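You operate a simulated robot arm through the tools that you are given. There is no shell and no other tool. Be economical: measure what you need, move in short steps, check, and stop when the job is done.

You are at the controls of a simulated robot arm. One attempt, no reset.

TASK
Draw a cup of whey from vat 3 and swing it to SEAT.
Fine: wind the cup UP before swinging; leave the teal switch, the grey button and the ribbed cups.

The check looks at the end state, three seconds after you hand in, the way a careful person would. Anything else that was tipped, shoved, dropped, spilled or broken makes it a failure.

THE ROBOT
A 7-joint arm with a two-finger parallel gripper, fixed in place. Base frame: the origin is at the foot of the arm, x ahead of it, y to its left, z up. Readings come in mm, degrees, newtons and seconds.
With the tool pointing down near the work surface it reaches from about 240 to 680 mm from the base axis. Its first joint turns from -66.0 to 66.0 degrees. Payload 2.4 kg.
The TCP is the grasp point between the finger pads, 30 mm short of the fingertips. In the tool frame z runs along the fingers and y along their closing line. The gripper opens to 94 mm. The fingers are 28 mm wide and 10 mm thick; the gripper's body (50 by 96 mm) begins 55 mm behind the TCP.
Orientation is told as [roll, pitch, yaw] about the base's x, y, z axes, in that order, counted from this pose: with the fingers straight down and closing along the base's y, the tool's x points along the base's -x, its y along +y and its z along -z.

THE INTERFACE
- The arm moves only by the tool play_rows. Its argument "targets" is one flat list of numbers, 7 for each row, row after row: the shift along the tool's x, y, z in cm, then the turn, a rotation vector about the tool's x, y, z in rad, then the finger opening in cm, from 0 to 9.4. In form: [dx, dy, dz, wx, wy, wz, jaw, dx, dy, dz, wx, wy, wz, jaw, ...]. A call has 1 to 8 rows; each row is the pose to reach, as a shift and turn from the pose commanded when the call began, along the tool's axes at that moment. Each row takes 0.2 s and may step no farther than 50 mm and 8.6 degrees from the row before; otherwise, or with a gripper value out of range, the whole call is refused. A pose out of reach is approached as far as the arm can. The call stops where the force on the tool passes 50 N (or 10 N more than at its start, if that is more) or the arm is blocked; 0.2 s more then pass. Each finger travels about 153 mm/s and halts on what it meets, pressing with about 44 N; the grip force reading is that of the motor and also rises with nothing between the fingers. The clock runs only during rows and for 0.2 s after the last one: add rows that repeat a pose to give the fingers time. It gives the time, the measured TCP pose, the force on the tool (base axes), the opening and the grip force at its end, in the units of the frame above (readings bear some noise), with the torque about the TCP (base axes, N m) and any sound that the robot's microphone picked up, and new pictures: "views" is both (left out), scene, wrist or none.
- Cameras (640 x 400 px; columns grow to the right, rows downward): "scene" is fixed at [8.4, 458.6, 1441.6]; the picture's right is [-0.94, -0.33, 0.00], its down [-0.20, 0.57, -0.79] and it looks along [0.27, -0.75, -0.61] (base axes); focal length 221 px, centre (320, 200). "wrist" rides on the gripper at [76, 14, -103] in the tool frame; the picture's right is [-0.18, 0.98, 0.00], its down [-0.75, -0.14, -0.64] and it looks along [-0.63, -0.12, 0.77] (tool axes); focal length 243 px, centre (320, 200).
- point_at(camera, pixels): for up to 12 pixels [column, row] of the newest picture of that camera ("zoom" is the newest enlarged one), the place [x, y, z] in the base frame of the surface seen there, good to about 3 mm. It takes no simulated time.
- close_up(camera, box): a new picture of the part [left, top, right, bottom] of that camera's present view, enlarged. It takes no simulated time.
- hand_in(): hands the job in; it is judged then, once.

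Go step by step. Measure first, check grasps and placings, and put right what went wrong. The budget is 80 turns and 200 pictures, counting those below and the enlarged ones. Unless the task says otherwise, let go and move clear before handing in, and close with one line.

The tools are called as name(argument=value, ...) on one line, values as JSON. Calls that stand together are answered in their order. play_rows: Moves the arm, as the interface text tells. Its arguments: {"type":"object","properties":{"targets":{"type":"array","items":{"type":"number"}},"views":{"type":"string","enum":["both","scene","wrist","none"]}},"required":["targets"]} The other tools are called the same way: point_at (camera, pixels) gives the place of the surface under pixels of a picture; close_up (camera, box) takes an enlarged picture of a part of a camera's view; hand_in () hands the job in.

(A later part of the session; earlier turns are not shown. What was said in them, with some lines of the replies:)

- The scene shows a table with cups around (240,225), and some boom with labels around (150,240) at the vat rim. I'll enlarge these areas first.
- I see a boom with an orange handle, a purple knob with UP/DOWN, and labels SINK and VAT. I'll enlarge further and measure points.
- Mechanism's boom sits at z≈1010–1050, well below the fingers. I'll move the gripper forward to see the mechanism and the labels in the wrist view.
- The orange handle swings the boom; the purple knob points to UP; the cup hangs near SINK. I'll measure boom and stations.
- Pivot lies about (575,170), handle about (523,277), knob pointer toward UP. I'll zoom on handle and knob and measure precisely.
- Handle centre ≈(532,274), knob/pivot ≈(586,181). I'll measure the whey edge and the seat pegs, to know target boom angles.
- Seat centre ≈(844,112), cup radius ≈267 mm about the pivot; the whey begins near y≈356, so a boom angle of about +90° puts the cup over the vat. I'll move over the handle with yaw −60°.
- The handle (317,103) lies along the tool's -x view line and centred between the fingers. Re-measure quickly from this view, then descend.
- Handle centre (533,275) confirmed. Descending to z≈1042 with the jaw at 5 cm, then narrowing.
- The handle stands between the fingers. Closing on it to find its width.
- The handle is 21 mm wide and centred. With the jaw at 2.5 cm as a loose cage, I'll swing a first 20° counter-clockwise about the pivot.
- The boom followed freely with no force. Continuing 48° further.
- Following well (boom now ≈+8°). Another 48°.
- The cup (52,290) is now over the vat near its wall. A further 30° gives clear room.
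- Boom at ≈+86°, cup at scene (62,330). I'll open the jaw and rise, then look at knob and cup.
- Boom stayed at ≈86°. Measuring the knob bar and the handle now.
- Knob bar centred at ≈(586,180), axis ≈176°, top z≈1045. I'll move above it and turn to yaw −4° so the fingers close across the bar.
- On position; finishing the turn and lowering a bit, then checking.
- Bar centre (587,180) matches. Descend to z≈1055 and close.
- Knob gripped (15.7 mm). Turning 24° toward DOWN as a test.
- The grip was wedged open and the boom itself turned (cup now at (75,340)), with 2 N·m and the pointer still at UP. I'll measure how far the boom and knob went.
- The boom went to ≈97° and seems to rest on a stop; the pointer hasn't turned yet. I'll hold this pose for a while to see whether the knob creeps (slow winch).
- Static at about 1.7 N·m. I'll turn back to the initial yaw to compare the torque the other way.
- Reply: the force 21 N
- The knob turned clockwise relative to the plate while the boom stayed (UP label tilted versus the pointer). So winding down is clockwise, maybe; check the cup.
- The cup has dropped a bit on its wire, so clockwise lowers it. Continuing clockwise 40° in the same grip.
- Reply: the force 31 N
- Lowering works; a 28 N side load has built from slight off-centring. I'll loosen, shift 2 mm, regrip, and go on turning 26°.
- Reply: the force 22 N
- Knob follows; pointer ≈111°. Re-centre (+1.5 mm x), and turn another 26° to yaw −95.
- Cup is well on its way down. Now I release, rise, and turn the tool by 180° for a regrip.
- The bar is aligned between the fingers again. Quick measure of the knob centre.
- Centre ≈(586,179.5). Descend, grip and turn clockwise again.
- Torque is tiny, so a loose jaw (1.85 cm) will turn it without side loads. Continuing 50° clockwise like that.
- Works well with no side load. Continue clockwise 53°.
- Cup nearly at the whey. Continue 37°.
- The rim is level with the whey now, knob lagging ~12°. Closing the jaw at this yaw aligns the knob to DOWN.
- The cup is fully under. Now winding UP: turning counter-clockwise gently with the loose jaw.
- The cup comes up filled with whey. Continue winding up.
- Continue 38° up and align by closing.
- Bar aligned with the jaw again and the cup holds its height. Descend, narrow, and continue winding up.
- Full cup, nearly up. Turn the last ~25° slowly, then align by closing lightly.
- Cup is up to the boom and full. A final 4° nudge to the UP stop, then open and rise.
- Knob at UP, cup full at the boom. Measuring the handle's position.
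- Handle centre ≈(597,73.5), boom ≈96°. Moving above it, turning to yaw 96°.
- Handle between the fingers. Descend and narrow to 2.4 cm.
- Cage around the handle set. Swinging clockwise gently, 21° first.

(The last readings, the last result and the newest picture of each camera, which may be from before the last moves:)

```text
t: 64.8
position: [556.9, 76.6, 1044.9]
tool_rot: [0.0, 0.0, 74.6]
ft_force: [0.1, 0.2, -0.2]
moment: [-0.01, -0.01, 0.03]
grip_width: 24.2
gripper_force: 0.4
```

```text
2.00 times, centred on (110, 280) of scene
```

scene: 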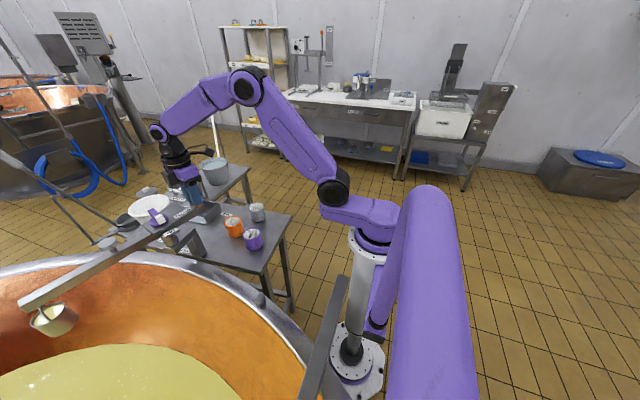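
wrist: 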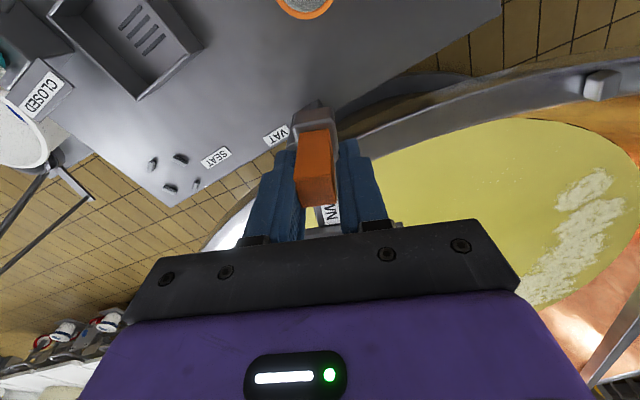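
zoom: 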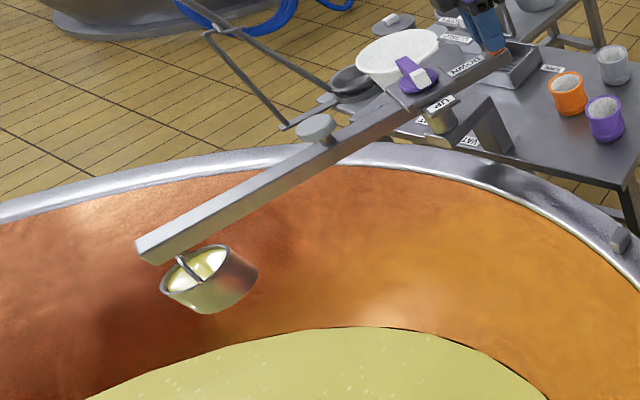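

Smooth, cup still full. Next 21°.

play_rows(targets=[-0.004, 0.28, 0, 0, 0, 0.0262, 2.4, -0.026, 0.746, 0, 0, 0, 0.0698, 2.4, -0.08, 1.304, 0, 0, 0, 0.1222, 2.4, -0.163, 1.858, 0, 0, 0, 0.1745, 2.4, -0.274, 2.407, 0, 0, 0, 0.2269, 2.4, -0.414, 2.949, 0, 0, 0, 0.2793, 2.4, -0.583, 3.484, 0, 0, 0, 0.3316, 2.4, -0.711, 3.835, 0, 0, 0, 0.3665, 2.4], views="scene")

close_up(camera="scene", box=[0, 180, 220, 380])

```text
t: 66.6
position: [521.2, 92.3, 1043.0]
tool_rot: [0.0, 0.1, 53.6]
ft_force: [0.4, -0.6, 0.1]
moment: [0.04, -0.01, 0.03]
grip_width: 24.1
gripper_force: 0.4
```

scene: 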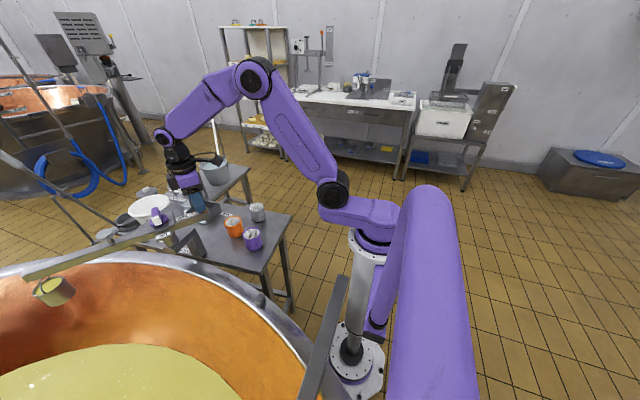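

```text
2.00 times, centred on (110, 280) of scene
```

zoom: 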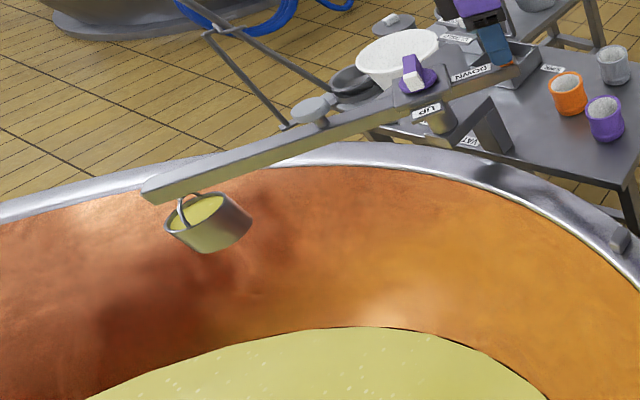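

Full cup still. Next 21°, which crosses the rim.

play_rows(targets=[-0.004, 0.28, 0, 0, 0, 0.0262, 2.4, -0.026, 0.746, 0, 0, 0, 0.0698, 2.4, -0.08, 1.304, 0, 0, 0, 0.1222, 2.4, -0.163, 1.858, 0, 0, 0, 0.1745, 2.4, -0.274, 2.407, 0, 0, 0, 0.2269, 2.4, -0.414, 2.949, 0, 0, 0, 0.2793, 2.4, -0.583, 3.484, 0, 0, 0, 0.3316, 2.4, -0.711, 3.835, 0, 0, 0, 0.3665, 2.4], views="scene")

close_up(camera="scene", box=[0, 180, 220, 320])

```text
t: 68.4
position: [494.9, 120.7, 1041.8]
tool_rot: [0.1, 0.0, 32.4]
ft_force: [0.3, -0.7, 0.1]
moment: [-0.01, 0.01, 0.01]
grip_width: 24.3
gripper_force: 0.6
```

scene: 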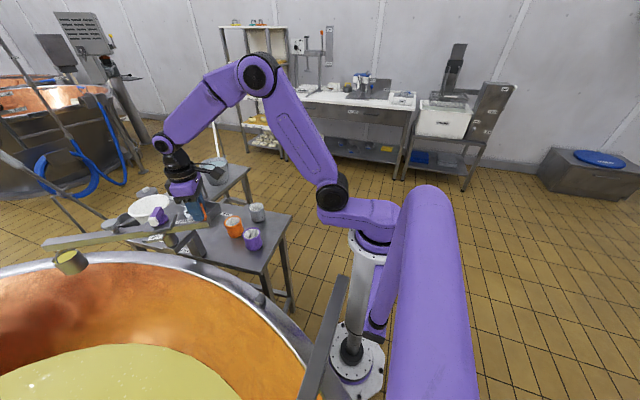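

```text
2.86 times, centred on (110, 250) of scene
```

zoom: 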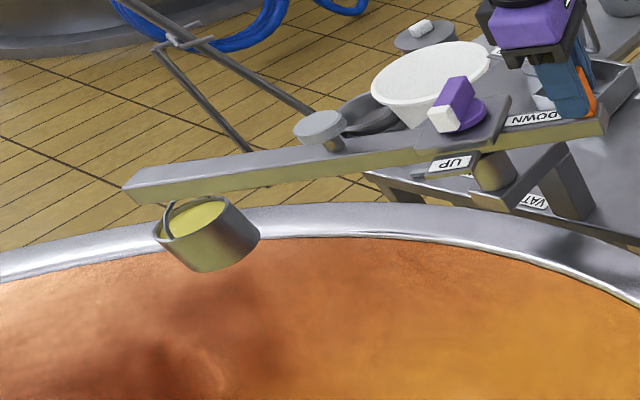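

Check clearance of cup bottom over the rim before continuing.

point_at(camera="zoom", pixels=[[205, 267], [240, 250], [180, 245], [260, 225], [120, 245], [200, 215], [165, 230]])

```text
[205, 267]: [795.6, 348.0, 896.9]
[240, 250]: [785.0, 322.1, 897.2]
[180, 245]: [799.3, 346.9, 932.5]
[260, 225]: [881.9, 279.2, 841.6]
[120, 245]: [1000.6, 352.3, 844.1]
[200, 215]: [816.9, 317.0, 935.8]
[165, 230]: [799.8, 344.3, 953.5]
```

50 mm clearance over the rim. Continue 21°.

play_rows(targets=[-0.004, 0.28, 0, 0, 0, 0.0262, 2.4, -0.026, 0.746, 0, 0, 0, 0.0698, 2.4, -0.08, 1.304, 0, 0, 0, 0.1222, 2.4, -0.163, 1.858, 0, 0, 0, 0.1745, 2.4, -0.274, 2.407, 0, 0, 0, 0.2269, 2.4, -0.414, 2.949, 0, 0, 0, 0.2793, 2.4, -0.583, 3.484, 0, 0, 0, 0.3316, 2.4, -0.711, 3.835, 0, 0, 0, 0.3665, 2.4], views="none")

play_rows(targets=[-0.004, 0.28, 0, 0, 0, 0.0262, 2.4, -0.026, 0.746, 0, 0, 0, 0.0698, 2.4, -0.08, 1.304, 0, 0, 0, 0.1222, 2.4, -0.163, 1.858, 0, 0, 0, 0.1745, 2.4, -0.274, 2.407, 0, 0, 0, 0.2269, 2.4, -0.414, 2.949, 0, 0, 0, 0.2793, 2.4, -0.583, 3.484, 0, 0, 0, 0.3316, 2.4, -0.711, 3.835, 0, 0, 0, 0.3665, 2.4])

close_up(camera="scene", box=[40, 160, 240, 285])

```text
t: 70.2
position: [481.2, 158.3, 1043.0]
tool_rot: [0.0, 0.0, 11.6]
ft_force: [-0.1, -1.2, 0.5]
moment: [-0.05, -0.03, -0.02]
grip_width: 24.2
gripper_force: 0.4
```

```text
t: 72.0
position: [480.1, 196.9, 1044.7]
tool_rot: [0.0, 0.0, -9.4]
ft_force: [-0.5, -1.4, 0.7]
moment: [0.01, 0.0, -0.05]
grip_width: 23.9
gripper_force: 0.0
```

scene: 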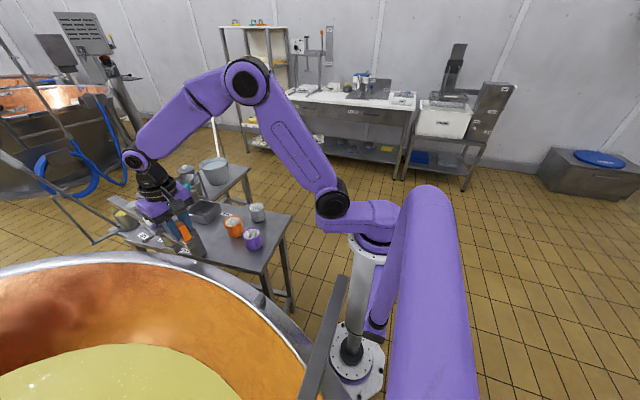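
wrist: 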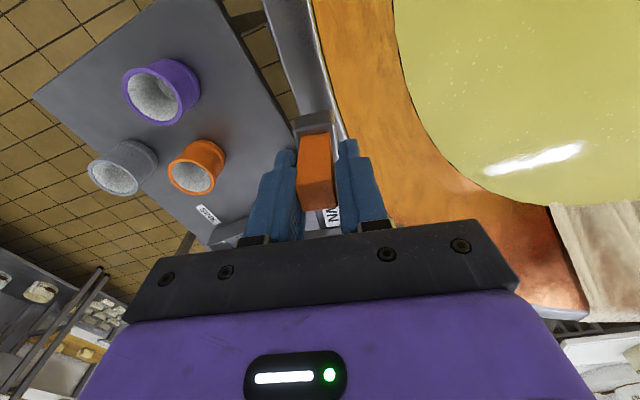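

```text
3.20 times, centred on (140, 222) of scene
```

zoom: 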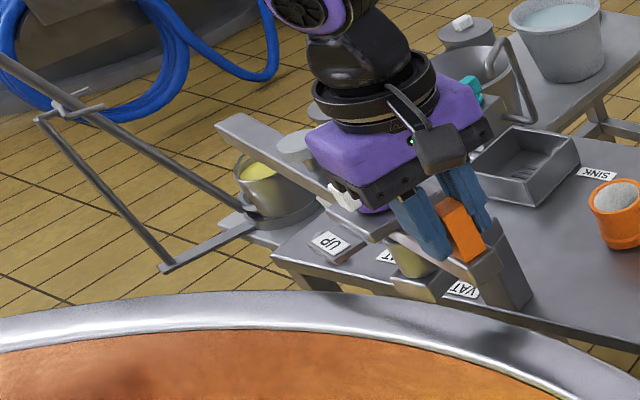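

Cup close to SEAT. Final 6° gently, then hold.

play_rows(targets=[-0.004, 0.28, 0, 0, 0, 0.0262, 2.4, -0.015, 0.56, 0, 0, 0, 0.0524, 2.4, -0.036, 0.88, 0, 0, 0, 0.083, 2.4, -0.05, 1.05, 0, 0, 0, 0.098, 2.4, -0.0586, 1.118, 0, 0, 0, 0.1047, 2.4, -0.0586, 1.118, 0, 0, 0, 0.1047, 2.4, -0.0586, 1.118, 0, 0, 0, 0.1047, 2.4], views="wrist")

play_rows(targets=[0, 0, 0, 0, 0, 0, 5, 0, 0, -4, 0, 0, 0, 5, 0, 0, -8, 0, 0, 0, 5, 0, 0, -13, 0, 0, 0, 5, 0, 0, -18, 0, 0, 0, 5, 4, 0, -20, 0, 0, 0, 5])

close_up(camera="scene", box=[60, 160, 220, 260])

close_up(camera="wrist", box=[200, 60, 420, 245])

```text
t: 73.6
position: [482.2, 207.1, 1043.2]
tool_rot: [0.0, 0.0, -15.5]
ft_force: [0.1, 0.1, 0.7]
moment: [0.02, 0.03, -0.01]
grip_width: 24.0
gripper_force: 0.0
```

wrist: 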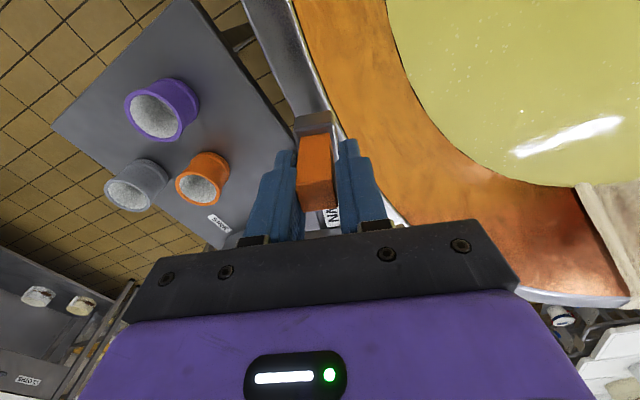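

```text
t: 75.0
position: [444.4, 220.2, 1243.5]
tool_rot: [0.1, 0.0, -15.4]
ft_force: [0.1, 0.2, 0.3]
moment: [-0.01, -0.02, -0.02]
grip_width: 50.1
gripper_force: 0.1
```

scene: 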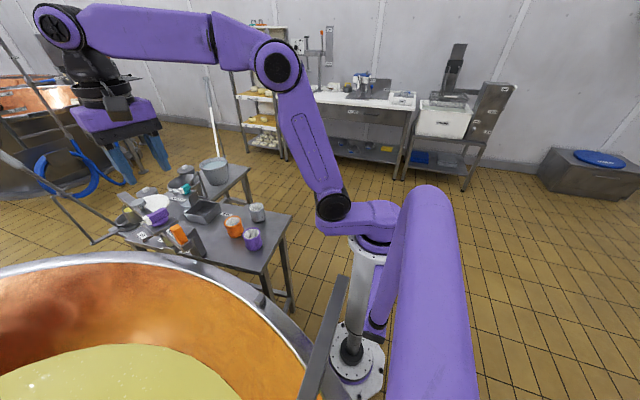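
wrist: 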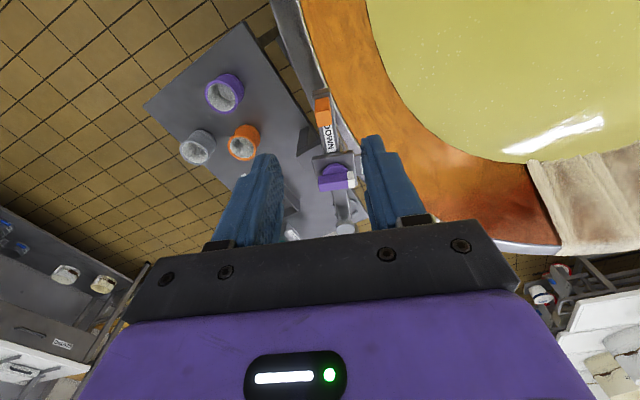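

```text
4.00 times, centred on (140, 210) of scene
```

zoom: 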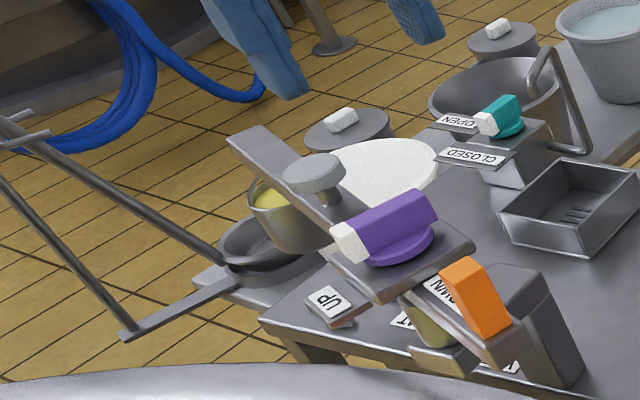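

```text
2.16 times, centred on (310, 152) of wrist
```

zoom: 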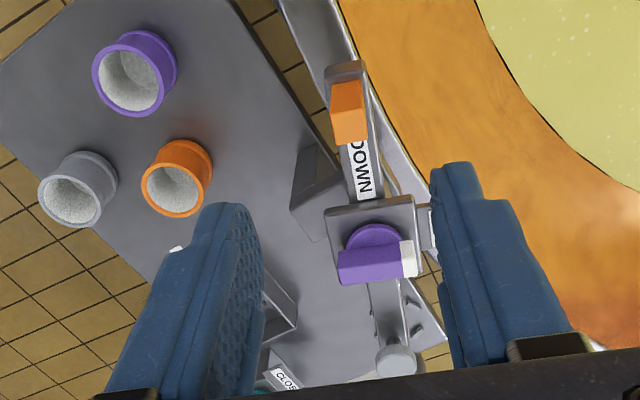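

The cup hangs full near SEAT. Measure the boom's angle and the cup's position precisely.

point_at(camera="scene", pixels=[[138, 203], [135, 206], [178, 231], [122, 197], [127, 214], [131, 219], [126, 209], [135, 218], [158, 213]])

play_rows(targets=[-5, -1, -1, 0, 0, 0, 5, -10, -2, -2, 0, 0, 0, 5, -15, -3, -2, 0, 0, 0, 5, -18, -4, -2, 0, 0, 0, 5, -18, -4, -2, 0, 0, 0, 5], views="wrist")

close_up(camera="wrist", box=[240, 60, 420, 235])

```text
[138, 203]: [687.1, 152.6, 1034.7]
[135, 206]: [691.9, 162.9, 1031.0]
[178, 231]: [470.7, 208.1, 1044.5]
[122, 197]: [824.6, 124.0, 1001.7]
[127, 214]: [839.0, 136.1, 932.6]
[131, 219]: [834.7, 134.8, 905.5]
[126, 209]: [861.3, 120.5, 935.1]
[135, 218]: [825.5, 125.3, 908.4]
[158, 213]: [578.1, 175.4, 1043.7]
```

```text
refused: row 1 steps farther than a row can; nothing moved
```

```text
2.29 times, centred on (330, 148) of wrist
```

zoom: 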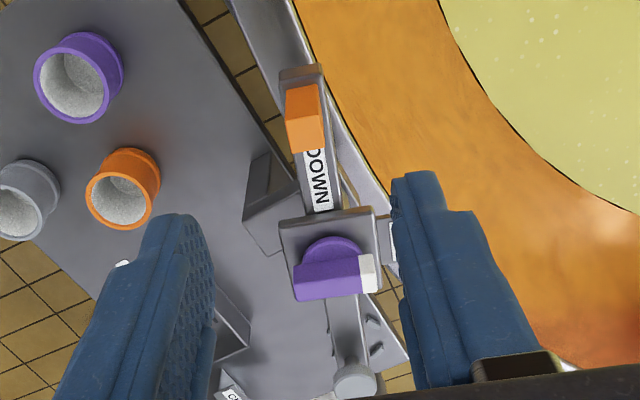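

Boom ≈−14.6°, aligned with the seat centre (−14.8°). One overhead look to confirm, with smaller steps.

play_rows(targets=[-4, 0, -1, 0, 0, 0, 5, -8, 0, -2, 0, 0, 0, 5, -12, 0, -3, 0, 0, 0, 5, -16, 0, -4, 0, 0, 0, 5, -20, 0, -4, 0, 0, 0, 5, -23, 0, -4, 0, 0, 0, 5, -23, 0, -4, 0, 0, 0, 5])

close_up(camera="wrist", box=[240, 60, 420, 235])

close_up(camera="scene", box=[90, 170, 290, 285])

```text
t: 76.6
position: [584.3, 130.1, 1234.1]
tool_rot: [0.0, 0.0, -15.5]
ft_force: [0.0, 0.4, -0.2]
moment: [-0.02, -0.01, 0.01]
grip_width: 50.0
gripper_force: 0.1
out of reach, approached as far as the arm can: row 3, 4, 5, 6, 7
```

scene: 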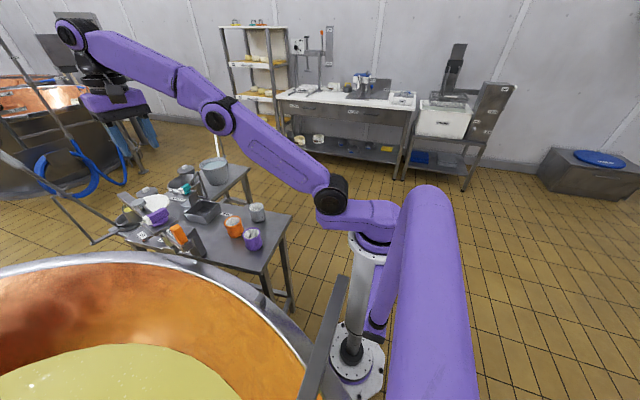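
wrist: 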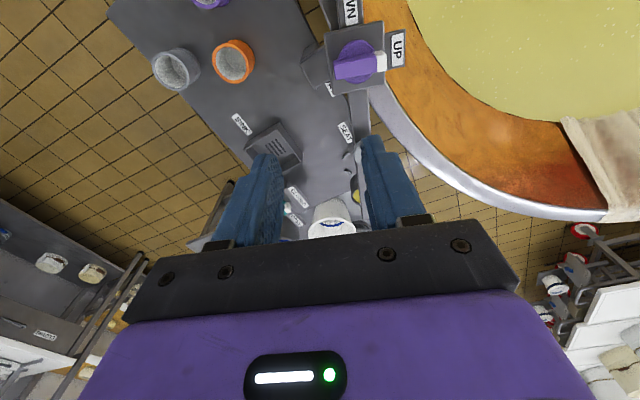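

```text
2.29 times, centred on (330, 148) of wrist
```

zoom: 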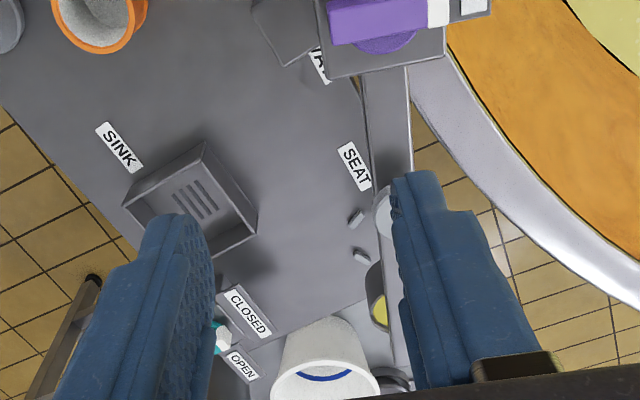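

```text
3.20 times, centred on (190, 228) of scene
```

zoom: 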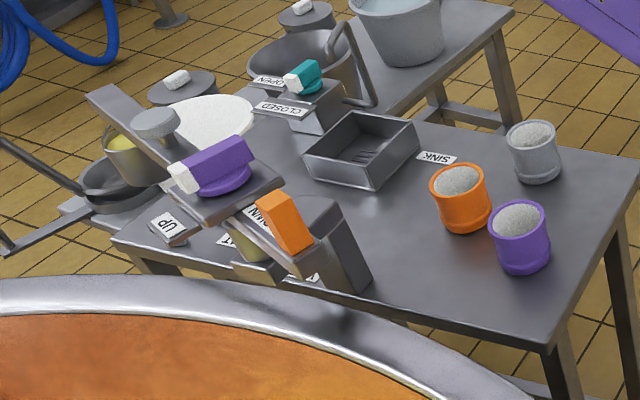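

The full cup hangs over the SEAT pegs with the knob at UP. The teal switch, grey button and ribbed cups were never touched, and the gripper is open and clear, so I'm handing in.

hand_in()

```text
The job is handed in.
```

I handed in with a full cup of whey drawn from the vat, wound UP and swung to hang over SEAT. I took the big vat beside the arm to be vat 3, though I saw no number on it.
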